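You operate a simulated robot arm through the tools that you are given. There is no shell and no other tool. Be economical: measure what you need, move in short steps, check, and stop when the job is done.

Carry out the task below with a simulated robot arm. There is one attempt and no reset: what you move stays moved.

TASK
Open the tissue drawer, put the green tissue pack on the dresser top away inside and shut the drawer again.

It is judged by the outcome, as a careful person would: the job done as asked, and still so three seconds after it is handed in. It fails if anything else is knocked over, pushed out of place, dropped, spilled or broken.

THE ROBOT
A 7-joint arm with a two-finger parallel gripper, fixed in place. Base frame: the origin is at the foot of the arm, x ahead of it, y to its left, z up. Lengths are in mm, angles in rad, forces in N, time in s.
With the tool pointing down near the work surface it reaches from about 300 to 700 mm from the base axis. Its first joint turns from -1.152 to 1.152 rad. Payload 1.57 kg.
Tool frame: the origin (TCP) lies between the finger pads and is the grasp point; the fingertips stand 30 mm ahead of it; z points along the fingers, y is the line along which they close. The gripper opens to 110 mm. The fingers are 24 mm wide and 12 mm thick; the gripper's body (48 by 112 mm) begins 78 mm behind the TCP.
Orientation is that of the tool frame in the base frame, as a unit quaternion [x, y, z, w]. With the fingers straight down and closing along the base's y, the tool's x points along the base's -x, its y along +y and its z along -z.

THE INTERFACE
- The arm moves only by the tool nudge_tool. Its argument "moves" is a list that holds one entry, the list of rows, each a list of 7 numbers: the turn, a rotation vector about the tool's x, y, z in rad, then the shift along the tool's x, y, z in mm, then the gripper command, from -1 (fully open) to 1 (shut), values between in proportion. In form: [[[ax, ay, az, x, y, z, fingers], ...]]. A call has 1 to 10 rows; each row shifts and turns the commanded pose from where the row before left it, along the tool's axes as they then stand. A row lasts 0.2 s, in which the tool goes at most 50 mm and 0.15 rad; a call with a longer step from one row to the next is refused whole, and so is a gripper value outside its range. A pose out of reach is approached as far as the arm can. The call stops where the force on the tool passes 40 N (or 10 N more than at its start, if that is more) or the arm is blocked; 0.2 s more then pass. The fingers move at their own pace (about 108 mm/s each) and stop on an object; they squeeze with about 38 N. The grip force told is the motor's: it shows also when the fingers shut on nothing. Time passes only in rows, and 0.2 s behind the last, so rows that do not move let the fingers close. It gives the time, the measured TCP pose, the force on the tool (base axes), the opening and the grip force at its end, in the units of the frame above (readings bear some noise).
- Cameras (640 x 400 px; columns grow to the right, rows downward): "scene" is fixed at [148.9, -389.2, 1388.3]; the picture's right is [0.87, -0.49, 0.00], its down [-0.35, -0.63, -0.70] and it looks along [0.34, 0.60, -0.72] (base axes); focal length 298 px, centre (320, 200). "wrist" rides on the gripper at [-36, 0, -80] in the tool frame; the picture's right is [0.00, -1.00, 0.00], its down [0.97, 0.00, -0.24] and it looks along [0.24, 0.00, 0.97] (tool axes); focal length 218 px, centre (320, 200).
- snapshot(camera): a new picture of that camera. No time passes.
- probe_pixels(camera, pixels): for up to 12 pixels [column, row] of the newest picture of that camera ("zoom" is the newest enlarged one), the place [x, y, z] in the base frame of the surface seen there, good to about 3 mm. No time passes.
- zoom(camera, box): a new picture of the part [left, top, right, bottom] of that camera's present view, enlarged. No time passes.
- hand_in(): hands the job in; it is judged then, once.

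Work in short steps. Measure before you move; look again where a grasp or a placing could have gone wrong, and mend it. You have 60 turns and 22 pictures in all, the two below and enlarged ones among them. Open the gripper and draw the arm clear of the work before you hand the job in, unless the task says otherwise; then end with one line.

The tools are called after "Request:" as a command line: name --argument value ..., lists and objects as JSON in quotes. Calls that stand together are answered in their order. nudge_tool: Moves the arm, as the interface text tells. Its arguments: {"type":"object","properties":{"moves":{"type":"array"}},"required":["moves"]} The other tools are called the same way: snapshot (camera) takes a picture; probe_pixels (camera, pixels) gives the place of the surface under pixels of a picture; zoom (camera, box) takes an enlarged picture of a part of a camera's view; hand_in () hands the job in.

At the start:

```text
clock: 0.0
eef_pos: [419.5, 195.8, 1064.5]
tcp_rot: [0.001, 1.0, 0.0, 0.0]
ft_force: [0.6, -0.6, -0.3]
gripper_width: 110.0
grasp_force: 0.1
```

scene: 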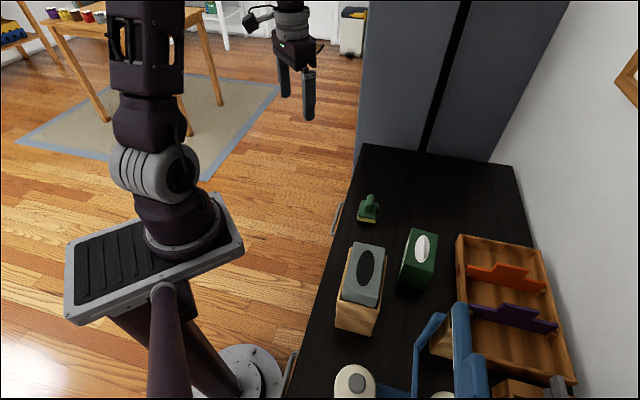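
wrist: 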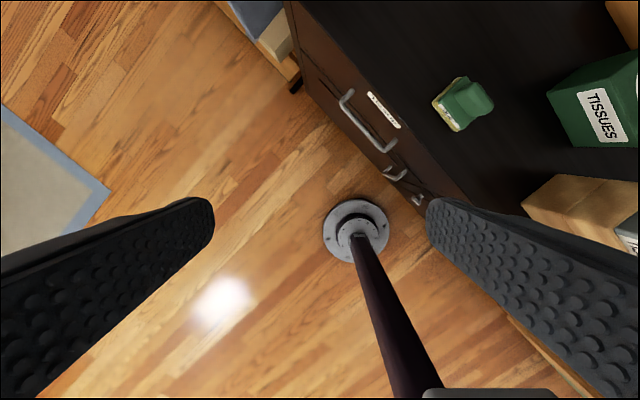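

The green tissue pack looks to be at scene (418,258), and the drawer fronts with handles and a label show in the wrist view. I'll probe the key points and zoom in on both.

Request:
zoom --camera "wrist" --box '[270, 20, 510, 220]'

Request:
zoom --camera "scene" --box '[270, 140, 590, 400]'

Request:
probe_pixels --camera "wrist" --pixels '[[345, 95], [365, 125], [390, 148], [370, 95], [398, 126], [390, 174], [415, 200], [300, 20], [440, 170], [460, 90], [290, 5], [400, 172]]'

Request:
probe_pixels --camera "scene" --pixels '[[362, 146], [300, 350], [408, 231], [436, 232], [428, 290], [402, 280], [422, 248], [368, 205], [350, 250], [380, 250], [410, 330], [335, 218]]'

```text
2.00 times, centred on (390, 120) of wrist
```

zoom: 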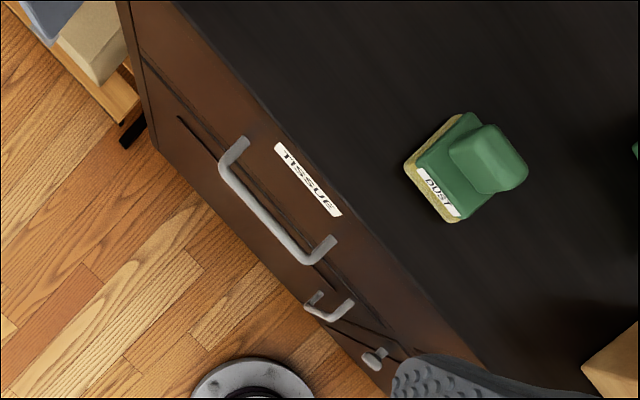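

```text
1.54 times, centred on (430, 270) of scene
```

zoom: 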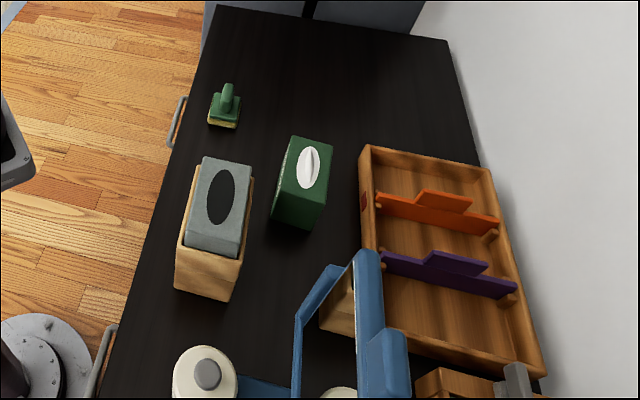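

```text
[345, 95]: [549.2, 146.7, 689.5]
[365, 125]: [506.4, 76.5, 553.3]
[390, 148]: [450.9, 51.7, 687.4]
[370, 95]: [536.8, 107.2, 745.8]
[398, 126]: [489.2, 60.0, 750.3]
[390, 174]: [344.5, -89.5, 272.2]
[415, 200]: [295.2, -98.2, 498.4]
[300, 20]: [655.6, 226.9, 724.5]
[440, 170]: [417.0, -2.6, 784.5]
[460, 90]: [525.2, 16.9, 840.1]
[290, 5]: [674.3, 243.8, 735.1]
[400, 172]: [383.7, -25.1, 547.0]
```

```text
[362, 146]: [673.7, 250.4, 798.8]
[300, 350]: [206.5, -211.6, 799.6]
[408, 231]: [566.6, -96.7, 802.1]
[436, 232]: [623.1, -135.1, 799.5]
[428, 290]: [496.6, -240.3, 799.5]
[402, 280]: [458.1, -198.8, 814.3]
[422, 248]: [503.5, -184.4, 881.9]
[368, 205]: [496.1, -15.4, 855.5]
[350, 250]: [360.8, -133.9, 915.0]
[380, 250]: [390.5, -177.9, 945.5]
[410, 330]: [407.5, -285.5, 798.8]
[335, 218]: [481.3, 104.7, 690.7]
```

The "TISSUE" label is on the top drawer, whose bar handle is at z≈690, and the dresser front runs at about 45°. Next I'll measure the handle and the pack more closely.

Request:
probe_pixels --camera "scene" --pixels '[[411, 229], [437, 234], [399, 285], [427, 291], [405, 262], [431, 270], [424, 240], [414, 232], [434, 236], [402, 263], [423, 270], [418, 285]]'

Request:
zoom --camera "wrist" --box '[320, 70, 416, 130]'

Request:
zoom --camera "scene" --box '[380, 215, 460, 305]'

```text
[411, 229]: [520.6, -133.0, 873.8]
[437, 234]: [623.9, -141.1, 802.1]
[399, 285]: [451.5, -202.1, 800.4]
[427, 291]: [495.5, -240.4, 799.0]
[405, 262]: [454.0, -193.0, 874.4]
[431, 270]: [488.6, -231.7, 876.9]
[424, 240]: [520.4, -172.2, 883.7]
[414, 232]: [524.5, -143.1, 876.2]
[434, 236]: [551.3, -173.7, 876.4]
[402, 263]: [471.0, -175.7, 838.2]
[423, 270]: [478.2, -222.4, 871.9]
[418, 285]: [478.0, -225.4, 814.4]
```

```text
6.67 times, centred on (368, 100) of wrist
```

zoom: 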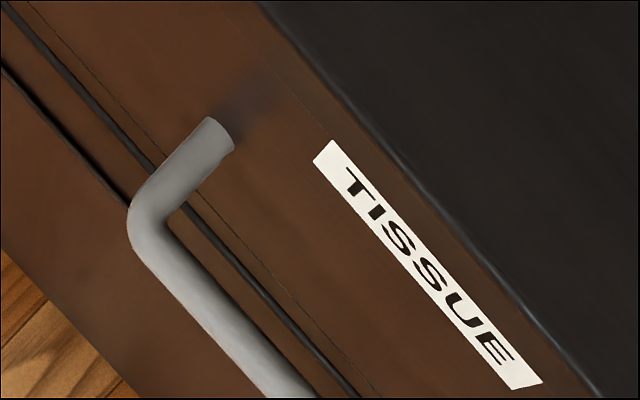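

```text
4.44 times, centred on (420, 260) of scene
```

zoom: 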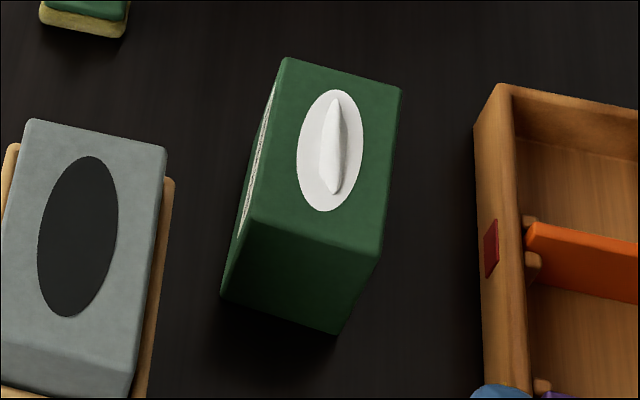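

The enlarged view shows the pack's top corners clearly, so I'll probe just inside them, plus the neighbours and the handle bar.

Request:
probe_pixels --camera "zoom" --pixels '[[288, 66], [395, 93], [375, 247], [258, 219], [335, 100], [340, 190], [225, 290], [335, 330], [160, 190], [478, 130], [240, 290], [310, 210]]'

Request:
probe_pixels --camera "wrist" --pixels '[[340, 102], [343, 106], [350, 113], [359, 122], [348, 92], [352, 89], [365, 100], [380, 105], [335, 84], [375, 122], [345, 60], [380, 150]]'

```text
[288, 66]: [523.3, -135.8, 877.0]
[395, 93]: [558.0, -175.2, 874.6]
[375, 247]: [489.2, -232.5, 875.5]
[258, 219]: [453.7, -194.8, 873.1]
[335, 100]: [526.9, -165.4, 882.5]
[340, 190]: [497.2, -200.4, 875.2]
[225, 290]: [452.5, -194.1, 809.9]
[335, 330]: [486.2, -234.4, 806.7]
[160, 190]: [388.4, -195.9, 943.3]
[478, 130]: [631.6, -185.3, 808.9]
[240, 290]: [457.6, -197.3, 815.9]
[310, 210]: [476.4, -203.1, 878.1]
```

```text
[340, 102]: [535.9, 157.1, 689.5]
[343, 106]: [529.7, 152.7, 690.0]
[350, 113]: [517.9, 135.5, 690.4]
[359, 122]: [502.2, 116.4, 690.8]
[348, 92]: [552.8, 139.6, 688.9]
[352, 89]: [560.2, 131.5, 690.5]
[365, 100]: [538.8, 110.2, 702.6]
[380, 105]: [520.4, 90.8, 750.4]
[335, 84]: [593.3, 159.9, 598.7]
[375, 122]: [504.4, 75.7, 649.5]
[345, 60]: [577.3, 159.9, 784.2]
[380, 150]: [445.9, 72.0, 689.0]
```

The handle bar's centre is at about (493, 115, 685), and the front's outward normal is n≈(-0.703, 0.711). I'll yaw the tool 44.7° and begin tilting the fingers toward the drawer front while still high up.

Request:
nudge_tool --moves '[[[0, 0, -0.13, 0, 0, 0, -1], [0, 0, -0.13, 0, 0, 0, -1], [0, 0, -0.13, 0, 0, 0, -1], [0, 0, -0.13, 0, 0, 0, -1], [0, 0, -0.13, 0, 0, 0, -1], [0, 0, -0.13, 0, 0, 0, -1], [0.14, 0, 0, 0, 0, 0, -1], [0.14, 0, 0, 0, 0, 0, -1], [0.14, 0, 0, 0, 0, 0, -1], [0.14, 0, 0, 0, 0, 0, -1]]]'

```text
clock: 2.2
eef_pos: [419.2, 195.3, 1065.2]
tcp_rot: [-0.365, 0.889, -0.256, 0.106]
ft_force: [-0.6, 0.1, 0.2]
gripper_width: 109.9
grasp_force: 0.0
```

That tracked well. I'll continue tilting to about 80°.

Request:
nudge_tool --moves '[[[0.14, 0, 0, 0, 0, 0, -1], [0.14, 0, 0, 0, 0, 0, -1], [0.14, 0, 0, 0, 0, 0, -1], [0.14, 0, 0, 0, 0, 0, -1], [0.14, 0, 0, 0, 0, 0, -1], [0.14, 0, 0, 0, 0, 0, -1]]]'

```text
clock: 3.6
eef_pos: [419.1, 195.0, 1064.4]
tcp_rot: [-0.29, 0.707, -0.596, 0.245]
ft_force: [-0.7, -1.4, -0.2]
gripper_width: 110.0
grasp_force: 0.1
```

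The pose is good, so now I'll lower straight down in front of the drawer at n≈-156, to z≈705.

Request:
nudge_tool --moves '[[[0, 0, 0, 0, 44.3, 7.65, -1], [0, 0, 0, 0, 44.3, 7.65, -1], [0, 0, 0, 0, 44.3, 7.65, -1], [0, 0, 0, 0, 44.3, 7.65, -1], [0, 0, 0, 0, 44.3, 7.65, -1], [0, 0, 0, 0, 44.3, 7.65, -1], [0, 0, 0, 0, 44.3, 7.65, -1], [0, 0, 0, 0, 44.3, 7.65, -1]]]'

Request:
snapshot --camera "wrist"

```text
clock: 5.4
eef_pos: [420.0, 193.7, 705.0]
tcp_rot: [-0.29, 0.707, -0.596, 0.245]
ft_force: [-0.3, 0.1, -0.2]
gripper_width: 109.7
grasp_force: 0.0
```

```text
15 pictures are left
```

wrist: 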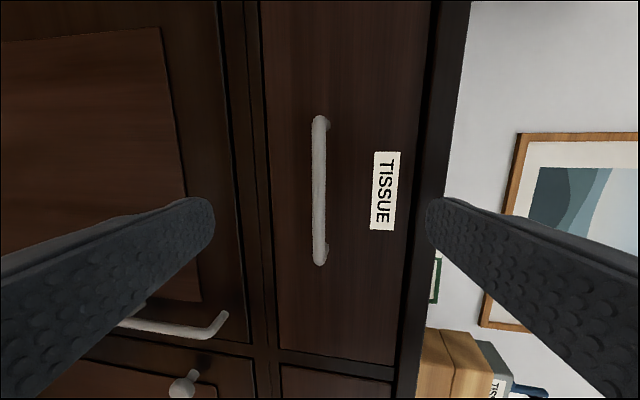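

The handle is vertical in the image at columns 313-327, rows 118-263. I'll probe it and the drawer edges.

Request:
probe_pixels --camera "wrist" --pixels '[[320, 190], [316, 190], [325, 190], [320, 122], [320, 258], [270, 100], [405, 100], [275, 345], [395, 360], [260, 5], [430, 20], [350, 190]]'

```text
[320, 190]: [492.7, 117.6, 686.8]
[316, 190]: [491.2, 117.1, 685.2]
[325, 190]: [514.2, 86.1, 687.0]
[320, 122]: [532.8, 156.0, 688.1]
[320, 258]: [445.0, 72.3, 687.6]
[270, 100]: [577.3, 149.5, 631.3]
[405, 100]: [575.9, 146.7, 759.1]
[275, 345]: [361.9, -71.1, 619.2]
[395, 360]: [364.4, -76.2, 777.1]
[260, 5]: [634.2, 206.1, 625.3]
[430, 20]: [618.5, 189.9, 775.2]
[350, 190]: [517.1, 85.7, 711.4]
```

The bar is at z≈686, n≈-265 and t≈428. I'll narrow the fingers to ~50 mm and advance 100 mm along the tool axis, then close on the bar.

Request:
nudge_tool --moves '[[[0, 0, 0, 7, 0, 0, 0.1], [0, 0, 0, 0, 0, 20, 0.1], [0, 0, 0, 0, 0, 30, 0.1], [0, 0, 0, 0, 0, 30, 0.1], [0, 0, 0, 0, 0, 20, 0.1], [0, 0, 0, 0, 0, 0, 0.1]]]'

Request:
snapshot --camera "wrist"

```text
clock: 6.8
eef_pos: [484.1, 120.4, 687.9]
tcp_rot: [-0.29, 0.708, -0.596, 0.245]
ft_force: [-0.1, -0.2, -0.1]
gripper_width: 49.7
grasp_force: 0.3
```

```text
14 pictures are left
```

wrist: 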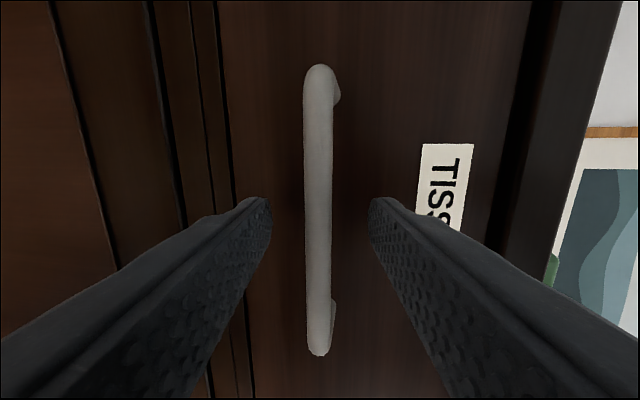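

The bar is centred between the fingers, so I'll close on it.

Request:
nudge_tool --moves '[[[0, 0, 0, 0, 0, 0, 1], [0, 0, 0, 0, 0, 0, 1], [0, 0, 0, 0, 0, 0, 1]]]'

```text
clock: 7.6
eef_pos: [484.4, 119.6, 687.7]
tcp_rot: [-0.292, 0.708, -0.595, 0.246]
ft_force: [1.7, 0.5, -11.6]
gripper_width: 11.9
grasp_force: 28.9
```

The bar is gripped (11.9 mm opening). I'll pull straight out along n, gently at first.

Request:
nudge_tool --moves '[[[0, 0, 0, 0, 1.7, -9.85, 1], [0, 0, 0, 0, 2.55, -14.8, 1], [0, 0, 0, 0, 3.4, -19.7, 1], [0, 0, 0, 0, 3.4, -19.7, 1]]]'

Request:
snapshot --camera "scene"

```text
clock: 8.6
eef_pos: [438.5, 166.2, 685.5]
tcp_rot: [-0.292, 0.708, -0.596, 0.243]
ft_force: [-1.3, -3.0, -21.2]
gripper_width: 11.9
grasp_force: 29.3
```

```text
13 pictures are left
```

scene: 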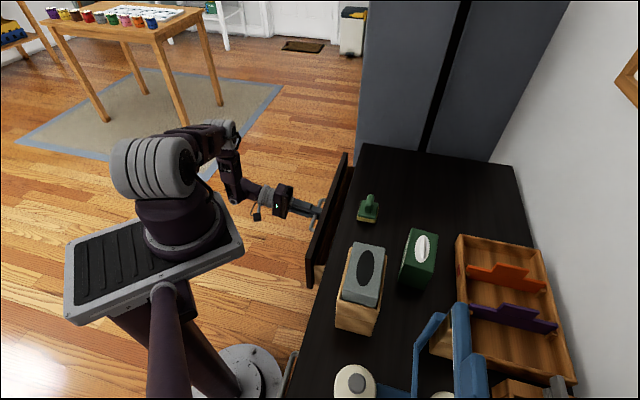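

The drawer is sliding out cleanly (about 65 mm so far). I'll keep pulling another ~120 mm with a slight downward correction to relieve the vertical load.

Request:
nudge_tool --moves '[[[0, 0, 0, 0, 5.4, -19.7, 1], [0, 0, 0, 0, 3.9, -19.7, 1], [0, 0, 0, 0, 3.4, -19.7, 1], [0, 0, 0, 0, 3.4, -19.7, 1], [0, 0, 0, 0, 3.4, -19.7, 1], [0, 0, 0, 0, 3.4, -19.7, 1]]]'

Request:
snapshot --camera "scene"

```text
clock: 10.0
eef_pos: [361.3, 242.2, 686.7]
tcp_rot: [-0.297, 0.714, -0.586, 0.244]
ft_force: [4.0, 5.1, -8.2]
gripper_width: 11.8
grasp_force: 29.6
stopped in row 6: the force on the tool passed its limit (the readings are from after the stop); the commanded pose is now the measured one
out of reach, approached as far as the arm can: row 5, 6
```

```text
12 pictures are left
```

scene: 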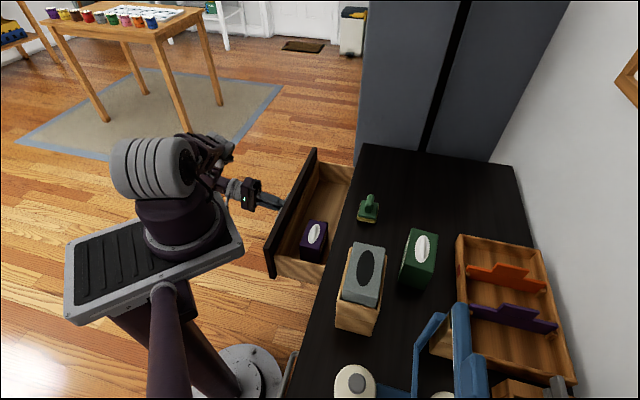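

The drawer is open by ~175 mm, near the arm's limit, with a purple pack at the near end and free space at the far end. I'll measure the interior.

Request:
probe_pixels --camera "scene" --pixels '[[317, 158], [270, 250], [268, 275], [330, 175], [310, 205], [325, 210], [345, 175], [315, 235], [308, 225], [335, 228], [300, 250], [325, 225]]'

Request:
zoom --camera "scene" --box '[250, 135, 380, 285]'

```text
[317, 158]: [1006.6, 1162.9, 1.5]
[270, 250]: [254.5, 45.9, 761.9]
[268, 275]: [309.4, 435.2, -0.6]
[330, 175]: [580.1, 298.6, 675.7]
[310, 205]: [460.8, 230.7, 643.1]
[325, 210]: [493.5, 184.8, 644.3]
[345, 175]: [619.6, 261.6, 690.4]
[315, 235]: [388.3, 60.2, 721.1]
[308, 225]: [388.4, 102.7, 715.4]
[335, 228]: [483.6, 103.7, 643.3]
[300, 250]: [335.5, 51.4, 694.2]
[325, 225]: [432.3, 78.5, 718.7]
```

```text
2.67 times, centred on (315, 210) of scene
```

zoom: 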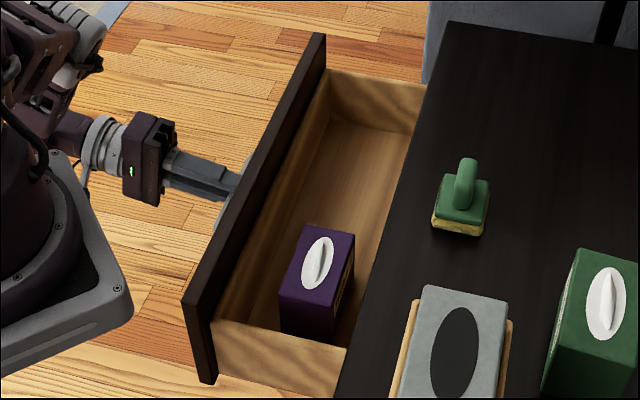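

There's plenty of free floor (z≈643) around t≈480, n≈-212, beyond the purple pack. I'll release the handle and try backing the fingers off it.

Request:
nudge_tool --moves '[[[0, 0, 0, 0, 0, 0, 0.2], [0, 0, 0, 0, 0, 0, 0.2], [0, 0, 0, 0, 0, -8, 0.2], [-0.05, 0, 0, 0, 0, -8, 0.2], [-0.05, 0, 0, 0, 0, -8, 0.2]]]'

```text
clock: 11.2
eef_pos: [344.4, 258.5, 692.1]
tcp_rot: [-0.308, 0.742, -0.549, 0.229]
ft_force: [0.3, 0.0, -0.5]
gripper_width: 44.0
grasp_force: 0.1
```

The backing off worked. I'll continue a little further until the tips clear the bar.

Request:
nudge_tool --moves '[[[-0.08, 0, 0, 0, 0, -10, 0.2], [-0.08, 0, 0, 0, 0, -12, 0.2], [-0.08, 0, 0, 0, 0, -12, 0.2]]]'

Request:
snapshot --camera "wrist"

```text
clock: 12.0
eef_pos: [319.8, 281.2, 704.7]
tcp_rot: [-0.333, 0.803, -0.457, 0.19]
ft_force: [0.9, -0.3, 0.3]
gripper_width: 43.9
grasp_force: 0.1
```

```text
10 pictures are left
```

wrist: 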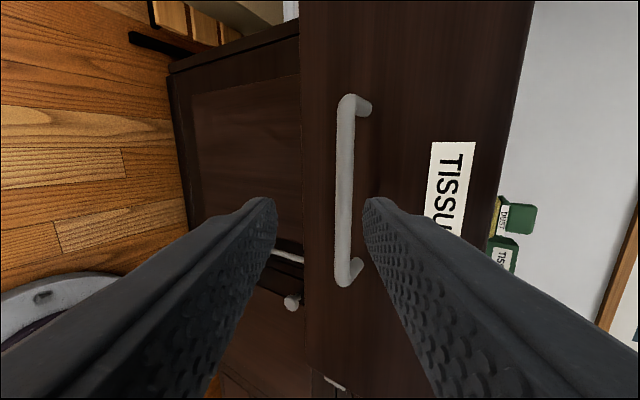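

The fingers are clear of the handle. I'll rise straight up while bringing the tool back to pointing down.

Request:
nudge_tool --moves '[[[0, 0, 0, 0, -38.6, -23, 0.2], [0, 0, 0, 0, -38.6, -23, 0.2], [-0.14, 0, 0, 0, -35, -28, 0], [-0.14, 0, 0, 0, -30.7, -33, -0.3], [-0.14, 0, 0, 0, -25.8, -36.9, -0.6], [-0.14, 0, 0, 0, -20.4, -40, -0.6], [-0.14, 0, 0, 0, -14.6, -42.6, -0.6], [-0.14, 0, 0, 0, -8.5, -44.2, -0.6], [-0.14, 0, 0, 0, -2.2, -45, -0.6], [-0.05, 0, 0, 0, 0, 0, -0.6]]]'

```text
clock: 14.2
eef_pos: [287.7, 313.5, 1107.8]
tcp_rot: [-0.384, 0.923, -0.002, 0.003]
ft_force: [-0.3, 0.2, -0.2]
gripper_width: 88.0
grasp_force: 0.1
```

The tool is vertical again at 1108 mm. Next I'll travel over the dresser toward the pack at about (506, -185).

Request:
nudge_tool --moves '[[[0, 0, 0, 16.6, -42.1, 3, -0.6], [0, 0, 0, 16.6, -42.1, 3, -0.6], [0, 0, 0, 16.6, -42.1, 3, -0.6], [0, 0, 0, 16.6, -42.1, 3, -0.6], [0, 0, 0, 16.6, -42.1, 3, -0.6], [0, 0, 0, 16.6, -42.1, 3, -0.6], [0, 0, 0, 16.6, -42.1, 3, -0.6], [0, 0, 0, 16.6, -42.1, 3, -0.6], [0, 0, 0, 16.6, -42.1, 3, -0.6], [0, 0, 0.075, 16.6, -42.1, 3, -0.6]]]'

```text
clock: 16.4
eef_pos: [469.6, -101.7, 1079.5]
tcp_rot: [-0.35, 0.937, -0.003, 0.004]
ft_force: [-0.8, -0.4, 1.1]
gripper_width: 87.6
grasp_force: 0.0
```

I'll move above the pack and look with the wrist camera.

Request:
nudge_tool --moves '[[[0, 0, 0, 9, -28.9, 26, -0.6], [0, 0, 0, 9, -28.9, 26, -0.6], [0, 0, 0, 8.9, -28.8, 26, -0.6]]]'

Request:
snapshot --camera "wrist"

```text
clock: 17.2
eef_pos: [506.1, -184.6, 1002.3]
tcp_rot: [-0.35, 0.937, -0.002, 0.003]
ft_force: [0.0, -0.8, -0.4]
gripper_width: 88.1
grasp_force: 0.1
```

```text
9 pictures are left
```

wrist: 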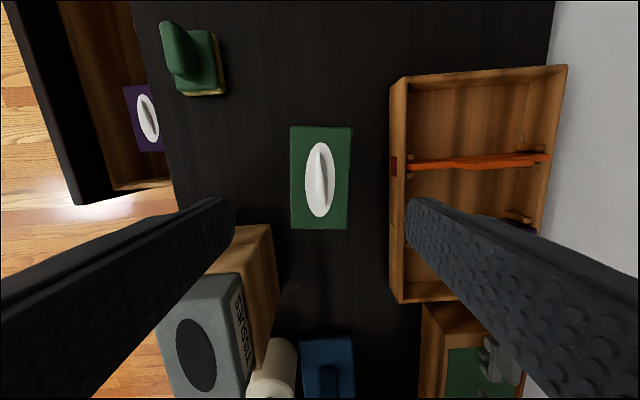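

The pack is centred (cols 290-352) and square to the fingers. Before descending, I'll check clearance to the neighbouring boxes.

Request:
probe_pixels --camera "wrist" --pixels '[[292, 130], [348, 131], [344, 224], [293, 224], [268, 228], [240, 230], [274, 285], [235, 278], [392, 290], [394, 90], [262, 240], [395, 200]]'

```text
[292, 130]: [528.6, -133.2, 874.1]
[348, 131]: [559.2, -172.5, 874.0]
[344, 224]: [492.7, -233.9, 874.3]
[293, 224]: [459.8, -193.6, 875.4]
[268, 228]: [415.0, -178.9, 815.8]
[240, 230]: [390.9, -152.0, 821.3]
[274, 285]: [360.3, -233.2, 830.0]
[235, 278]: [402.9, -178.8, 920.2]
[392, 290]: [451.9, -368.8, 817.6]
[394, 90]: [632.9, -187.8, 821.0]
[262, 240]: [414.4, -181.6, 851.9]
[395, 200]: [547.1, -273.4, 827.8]
```

Clearances are fine (≥50 mm around the fingers). I'll descend to z≈850 and close on the pack.

Request:
nudge_tool --moves '[[[0, 0, 0, -1.5, -1, 40, -0.6], [0, 0, 0, 0, 0, 40, -0.6], [0, 0, 0, 0, 0, 40, -0.6], [0, 0, 0, 0, 0, 22, -0.6], [0, 0, 0, 0, 0, 10, -0.6], [0, 0, 0, 0, 0, 0, 0.2], [0, 0, 0, 0, 0, 0, 0.5], [0, 0, 0, 0, 0, 0, 1]]]'

```text
clock: 19.0
eef_pos: [509.2, -184.3, 849.6]
tcp_rot: [-0.349, 0.937, -0.002, 0.003]
ft_force: [-0.2, -1.2, -0.3]
gripper_width: 57.7
grasp_force: 37.7
```

The pack is gripped at 57.7 mm. I'll lift it.

Request:
nudge_tool --moves '[[[0, 0, 0, 0, 0, -10, 1], [0, 0, 0, 0, 0, -30, 1], [0, 0, 0, 0, 0, -40, 1], [0, 0, 0, 0, 0, -40, 1], [0, 0, 0, 0, 0, -40, 1]]]'

```text
clock: 20.2
eef_pos: [509.2, -183.2, 1011.0]
tcp_rot: [-0.349, 0.937, -0.004, 0.003]
ft_force: [-0.8, 0.9, -0.6]
gripper_width: 57.7
grasp_force: 38.3
```

It's held. I'll carry it across at height to above the drawer's free space at about (490, 187) and then look.

Request:
nudge_tool --moves '[[[0, 0, 0, -15, 19, 0, 1], [0, 0, 0, -28.5, 36.5, 0, 1], [0, 0, 0, -28.5, 36.5, 0, 1], [0, 0, 0, -28.5, 36.5, 0, 1], [0, 0, 0, -28.5, 36.5, 0, 1], [0, 0, 0, -28.5, 36.5, 0, 1], [0, 0, 0, -28.5, 36.5, 0, 1], [0, 0, 0, -28.5, 36.5, 0, 1], [0, 0, 0, -13.9, 17.5, 0, 1], [0, 0, -0.065, 0, 0, 0, 1]]]'

Request:
snapshot --camera "wrist"

Request:
snapshot --camera "scene"

```text
clock: 22.4
eef_pos: [488.9, 185.4, 1008.8]
tcp_rot: [-0.379, 0.925, -0.003, 0.002]
ft_force: [0.4, -0.7, -1.3]
gripper_width: 57.6
grasp_force: 38.3
```

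```text
8 pictures are left
```

wrist: 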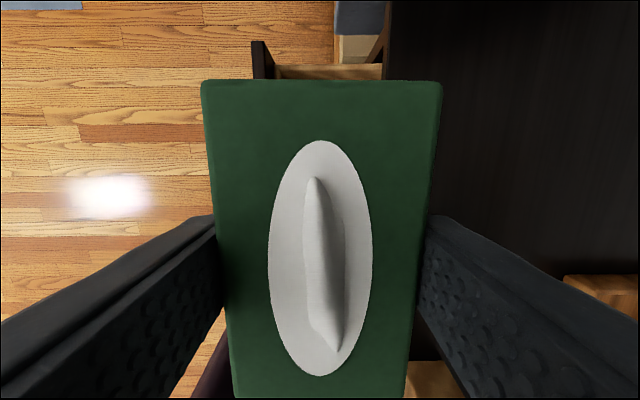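

```text
7 pictures are left
```

scene: 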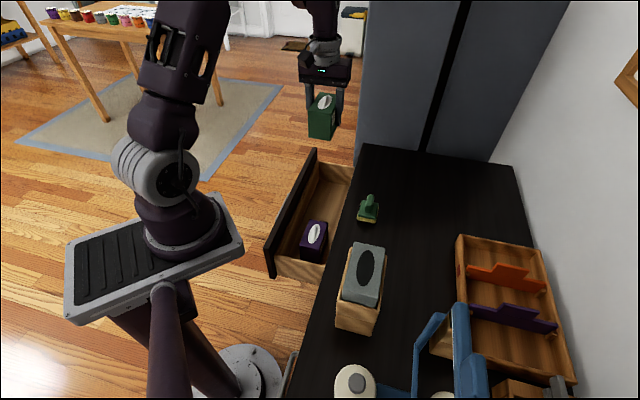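

The pack hangs upright and the drawer is still open. I'll probe the drawer's front panel and the dresser edge to confirm the gap before lowering.

Request:
probe_pixels --camera "scene" --pixels '[[311, 160], [292, 198], [299, 203], [305, 190], [335, 170], [312, 190], [312, 225], [327, 232], [350, 172], [276, 245], [318, 172], [272, 250]]'

Request:
probe_pixels --camera "wrist" --pixels '[[256, 48], [264, 48], [273, 74], [300, 70], [385, 70], [392, 70]]'

```text
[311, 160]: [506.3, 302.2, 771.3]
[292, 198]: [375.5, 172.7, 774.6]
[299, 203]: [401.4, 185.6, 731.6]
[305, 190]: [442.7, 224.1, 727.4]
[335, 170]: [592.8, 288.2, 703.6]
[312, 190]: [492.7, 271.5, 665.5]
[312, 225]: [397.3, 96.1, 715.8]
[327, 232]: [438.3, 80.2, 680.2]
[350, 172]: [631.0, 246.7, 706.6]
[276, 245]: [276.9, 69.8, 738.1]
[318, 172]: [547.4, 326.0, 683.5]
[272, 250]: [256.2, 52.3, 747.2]
```

```text
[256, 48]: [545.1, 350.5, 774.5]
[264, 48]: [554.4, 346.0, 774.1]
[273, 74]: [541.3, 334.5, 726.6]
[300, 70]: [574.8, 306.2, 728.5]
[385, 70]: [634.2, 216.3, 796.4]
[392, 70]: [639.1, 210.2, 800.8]
```

The clear bay is n -296 to -152, and the pack is at n≈-212, t≈478. I'll shift 6 mm toward the dresser for centring and lower to just above the floor.

Request:
nudge_tool --moves '[[[0, 0, 0, 0, -6, 30, 1], [0, 0, 0, 0, 0, 40, 1], [0, 0, 0, 0, 0, 45, 1], [0, 0, 0, 0, 0, 45, 1], [0, 0, 0, 0, 0, 40, 1], [0, 0, 0, 0, 0, 35, 1], [0, 0, 0, 0, 0, 30, 1], [0, 0, 0, 0, 0, 25, 1], [0, 0, 0, 0, 0, 12, 1]]]'

Request:
snapshot --camera "scene"

```text
clock: 24.4
eef_pos: [495.2, 180.5, 707.0]
tcp_rot: [-0.378, 0.926, -0.003, 0.001]
ft_force: [-0.2, 1.1, -1.3]
gripper_width: 57.6
grasp_force: 37.8
```

```text
6 pictures are left
```

scene: 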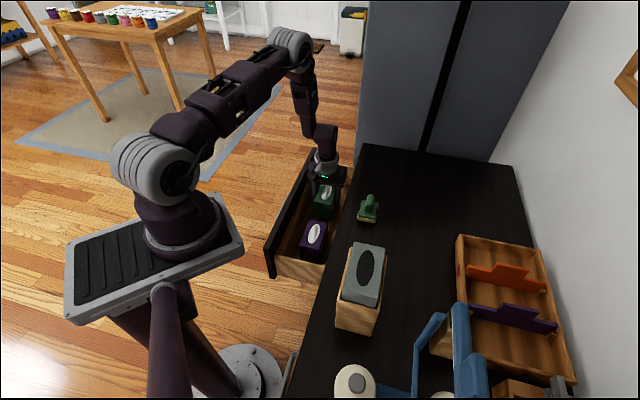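

The pack is inside with ~13 mm to go. I'll lower the last bit slowly.

Request:
nudge_tool --moves '[[[0, 0, 0, 0, 0, 4, 1], [0, 0, 0, 0, 0, 4, 1], [0, 0, 0, 0, 0, 3, 1], [0, 0, 0, 0, 0, 1, 1], [0, 0, 0, 0, 0, 0, 1]]]'

```text
clock: 25.6
eef_pos: [495.6, 180.2, 695.1]
tcp_rot: [-0.378, 0.926, -0.003, 0.002]
ft_force: [0.1, 0.2, -1.4]
gripper_width: 57.6
grasp_force: 38.1
```

There's no contact yet, so I'll step 1 mm at a time.

Request:
nudge_tool --moves '[[[0, 0, 0, 0, 0, 1, 1], [0, 0, 0, 0, 0, 1, 1], [0, 0, 0, 0, 0, 1, 1]]]'

```text
clock: 26.4
eef_pos: [495.8, 179.8, 691.0]
tcp_rot: [-0.378, 0.926, -0.003, 0.002]
ft_force: [-0.1, 0.5, -0.2]
gripper_width: 57.3
grasp_force: 38.2
```

Request:
nudge_tool --moves '[[[0, 0, 0, 0, 0, 1, 1], [0, 0, 0, 0, 0, 1, 1]]]'

```text
clock: 27.0
eef_pos: [496.7, 179.1, 690.8]
tcp_rot: [-0.379, 0.926, -0.003, 0.003]
ft_force: [-6.0, -5.7, 38.0]
gripper_width: 57.5
grasp_force: 37.7
```

It has touched the floor. I'll ease up 1 mm, open moderately to ~74 mm, and rise out.

Request:
nudge_tool --moves '[[[0, 0, 0, 0, 0, -1.5, 1], [0, 0, 0, 0, 0, 0, 0], [0, 0, 0, 0, 0, 0, -0.34], [0, 0, 0, 0, 0, 0, -0.34], [0, 0, 0, 0, 0, -15, -0.34], [0, 0, 0, 0, 0, -30, -0.34], [0, 0, 0, 0, 0, -45, -0.34], [0, 0, 0, 0, 0, -45, -0.34], [0, 0, 0, 0, 0, -45, -0.34], [0, 0, 0, 0, 0, -45, -0.34]]]'

Request:
snapshot --camera "wrist"

```text
clock: 29.2
eef_pos: [493.2, 180.0, 915.5]
tcp_rot: [-0.379, 0.925, -0.003, 0.002]
ft_force: [0.4, 0.6, 0.1]
gripper_width: 73.5
grasp_force: 0.2
```

```text
5 pictures are left
```

wrist: 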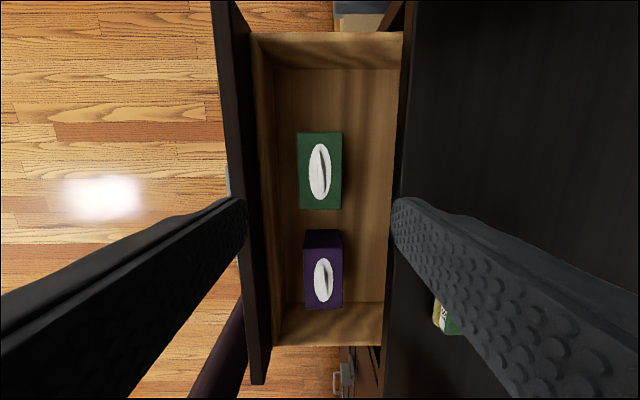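

The pack stands upright in the drawer next to the purple one. Next I'll move out in front of the drawer, shut the fingers, and tilt to push it closed.

Request:
nudge_tool --moves '[[[0, 0, 0, 9.4, 38.8, -17, 1], [0, 0, 0, 9.4, 38.8, -17, 1], [0, 0, 0, 9.4, 38.8, -17, 1], [0, 0, 0, 9.4, 38.8, -17, 1], [0, 0, 0, 9.4, 38.8, -17, 1], [0.147, 0, 0, 0, 0, 0, 1], [0.147, 0, 0, 0, 0, 0, 1], [0.147, 0, 0, 0, 0, 0, 1], [0.147, 0, 0, 0, 0, 0, 1], [0.147, 0, 0, 0, 0, 0, 1]]]'

```text
clock: 31.4
eef_pos: [325.1, 286.3, 999.6]
tcp_rot: [-0.352, 0.862, -0.336, 0.139]
ft_force: [0.6, -1.1, -0.1]
gripper_width: 0.0
grasp_force: 20.8
```

I'm in front of the drawer. I'll finish the tilt and lower to z≈750, above the handle bar and below the drawer front's top edge.

Request:
nudge_tool --moves '[[[0.147, 0, 0, 0, 0, 0, 1], [0.147, 0, 0, 0, 0, 0, 1], [0, 0, 0, 0, 35.7, 21.5, 1], [0, 0, 0, 0, 35.7, 21.5, 1], [0, 0, 0, 0, 35.7, 21.5, 1], [0, 0, 0, 0, 35.7, 21.5, 1], [0, 0, 0, 0, 35.7, 21.5, 1], [0, 0, 0, 0, 35.7, 21.5, 1]]]'

Request:
snapshot --camera "wrist"

```text
clock: 33.2
eef_pos: [325.3, 285.4, 749.7]
tcp_rot: [-0.329, 0.805, -0.457, 0.189]
ft_force: [-0.5, 0.4, -0.4]
gripper_width: 0.0
grasp_force: 21.0
```

```text
4 pictures are left
```

wrist: 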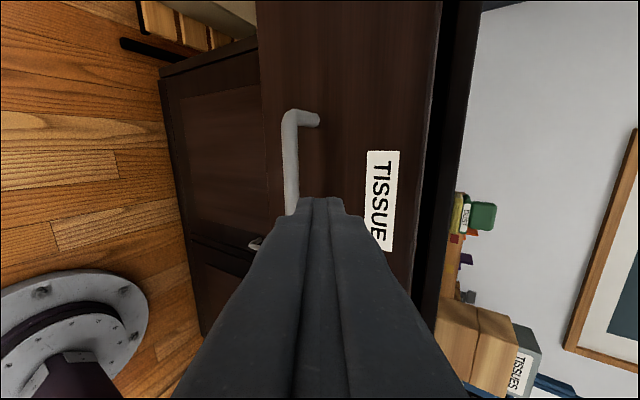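

The tips face the drawer front between the handle and the top edge. I'll advance along -n, slowing at contact and pushing gently.

Request:
nudge_tool --moves '[[[0, 0, 0, 0, -11.3, 18.9, 1], [0, 0, 0, 0, -11.3, 18.9, 1], [0, 0, 0, 0, -7.7, 12.9, 1], [0, 0, 0, 0, -4.1, 6.9, 1], [0, 0, 0, 0, -4.1, 6.9, 1], [0, 0, 0, 0, -5.2, 8.6, 1], [0, 0, 0, 0, -6.2, 10.3, 1], [0, 0, 0, 0, -6.2, 10.3, 1], [0, 0, 0, 0, -6.2, 10.3, 1], [0, 0, 0, 0, -6.2, 10.3, 1]]]'

```text
clock: 35.4
eef_pos: [419.1, 191.7, 749.5]
tcp_rot: [-0.329, 0.804, -0.458, 0.189]
ft_force: [-0.6, -0.1, 0.4]
gripper_width: 0.0
grasp_force: 21.2
```

Pushing with low resistance. I'll continue at the same gentle pace.

Request:
nudge_tool --moves '[[[0, 0, 0, 0, -5.2, 8.6, 1], [0, 0, 0, 0, -6.2, 10.3, 1], [0, 0, 0, 0, -6.2, 10.3, 1], [0, 0, 0, 0, -6.2, 10.3, 1], [0, 0, 0, 0, -6.2, 10.3, 1], [0, 0, 0, 0, -6.2, 10.3, 1], [0, 0, 0, 0, -6.2, 10.3, 1], [0, 0, 0, 0, -5.2, 8.6, 1], [0, 0, 0, 0, -4.1, 6.9, 1]]]'

Request:
snapshot --camera "scene"

```text
clock: 37.4
eef_pos: [489.6, 119.1, 751.7]
tcp_rot: [-0.328, 0.804, -0.458, 0.188]
ft_force: [-0.4, 0.0, 0.1]
gripper_width: 0.0
grasp_force: 20.8
```

```text
3 pictures are left
```

scene: 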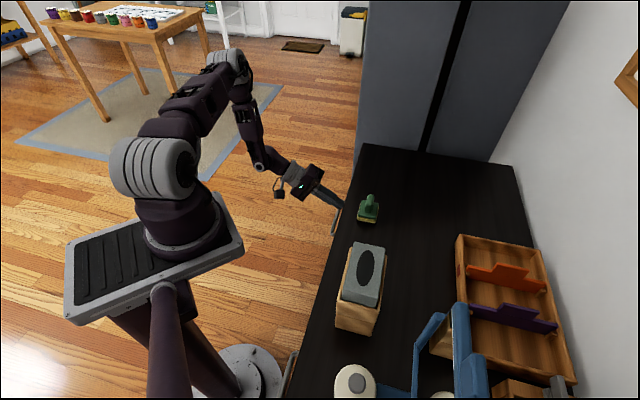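

Almost shut. I'll push in small steps until it seats.

Request:
nudge_tool --moves '[[[0, 0, 0, 0, -2.1, 3.4, 1], [0, 0, 0, 0, -2.1, 3.4, 1], [0, 0, 0, 0, -1.5, 2.6, 1], [0, 0, 0, 0, -1.5, 2.6, 1], [0, 0, 0, 0, -1.5, 2.6, 1], [0, 0, 0, 0, -1.5, 2.6, 1]]]'

```text
clock: 38.4
eef_pos: [496.7, 112.4, 750.8]
tcp_rot: [-0.33, 0.805, -0.456, 0.188]
ft_force: [-9.7, 3.3, 6.4]
gripper_width: 0.0
grasp_force: 21.3
stopped in row 4: the force on the tool passed its limit (the readings are from after the stop); the commanded pose is now the measured one
```

The force rose at n≈-301 at the tips, so the drawer is seated. I'll back straight off, rise, and open the gripper.

Request:
nudge_tool --moves '[[[0, 0, 0, 0, 10.3, -17.1, 1], [0, 0, 0, 0, 20.6, -34.3, 1], [0, 0, 0, 0, 20.6, -34.3, 1], [0, 0, 0, 0, 20.6, -34.3, 1], [0, 0, 0, 0, -35.7, -21.5, 0], [0, 0, 0, 0, -35.7, -21.5, -1], [0, 0, 0, 0, -35.7, -21.5, -1], [0, 0, 0, 0, -35.7, -21.5, -1], [0, 0, 0, 0, -35.7, -21.5, -1]]]'

Request:
snapshot --camera "wrist"

Request:
snapshot --camera "scene"

```text
clock: 40.4
eef_pos: [398.8, 211.8, 960.2]
tcp_rot: [-0.33, 0.804, -0.456, 0.189]
ft_force: [-0.5, 0.9, -0.1]
gripper_width: 110.2
grasp_force: 0.1
```

```text
2 pictures are left
```

wrist: 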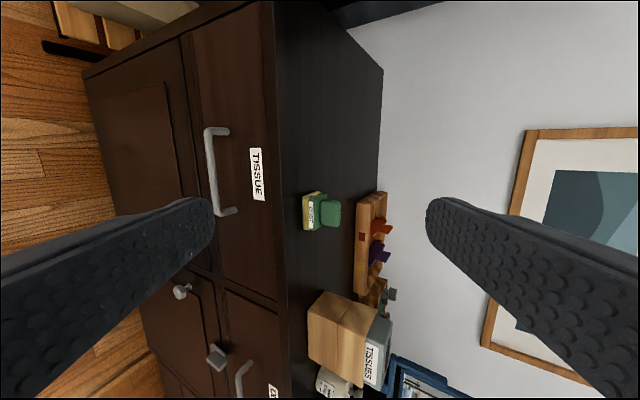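

```text
1 pictures are left
```

scene: 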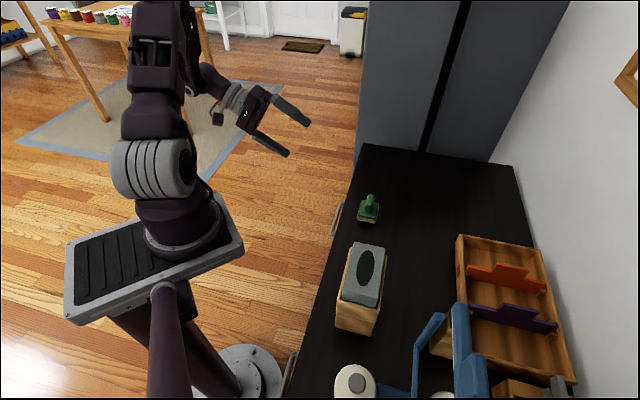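

The drawer looks flush and everything else is in place. One probe of the front will confirm that it's closed.

Request:
probe_pixels --camera "wrist" --pixels '[[245, 130], [245, 220], [235, 70], [207, 170], [258, 170]]'

```text
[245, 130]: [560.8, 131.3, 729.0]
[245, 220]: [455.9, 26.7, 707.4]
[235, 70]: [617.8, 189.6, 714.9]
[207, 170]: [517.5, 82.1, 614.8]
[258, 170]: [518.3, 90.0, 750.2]
```

The front is at n≈-301 everywhere, the same as at the start, so the drawer is shut. Handing in.

Request:
hand_in

```text
The job is handed in.
```

The green tissue pack is standing upright in the tissue drawer, the drawer is shut again, and nothing else was disturbed.
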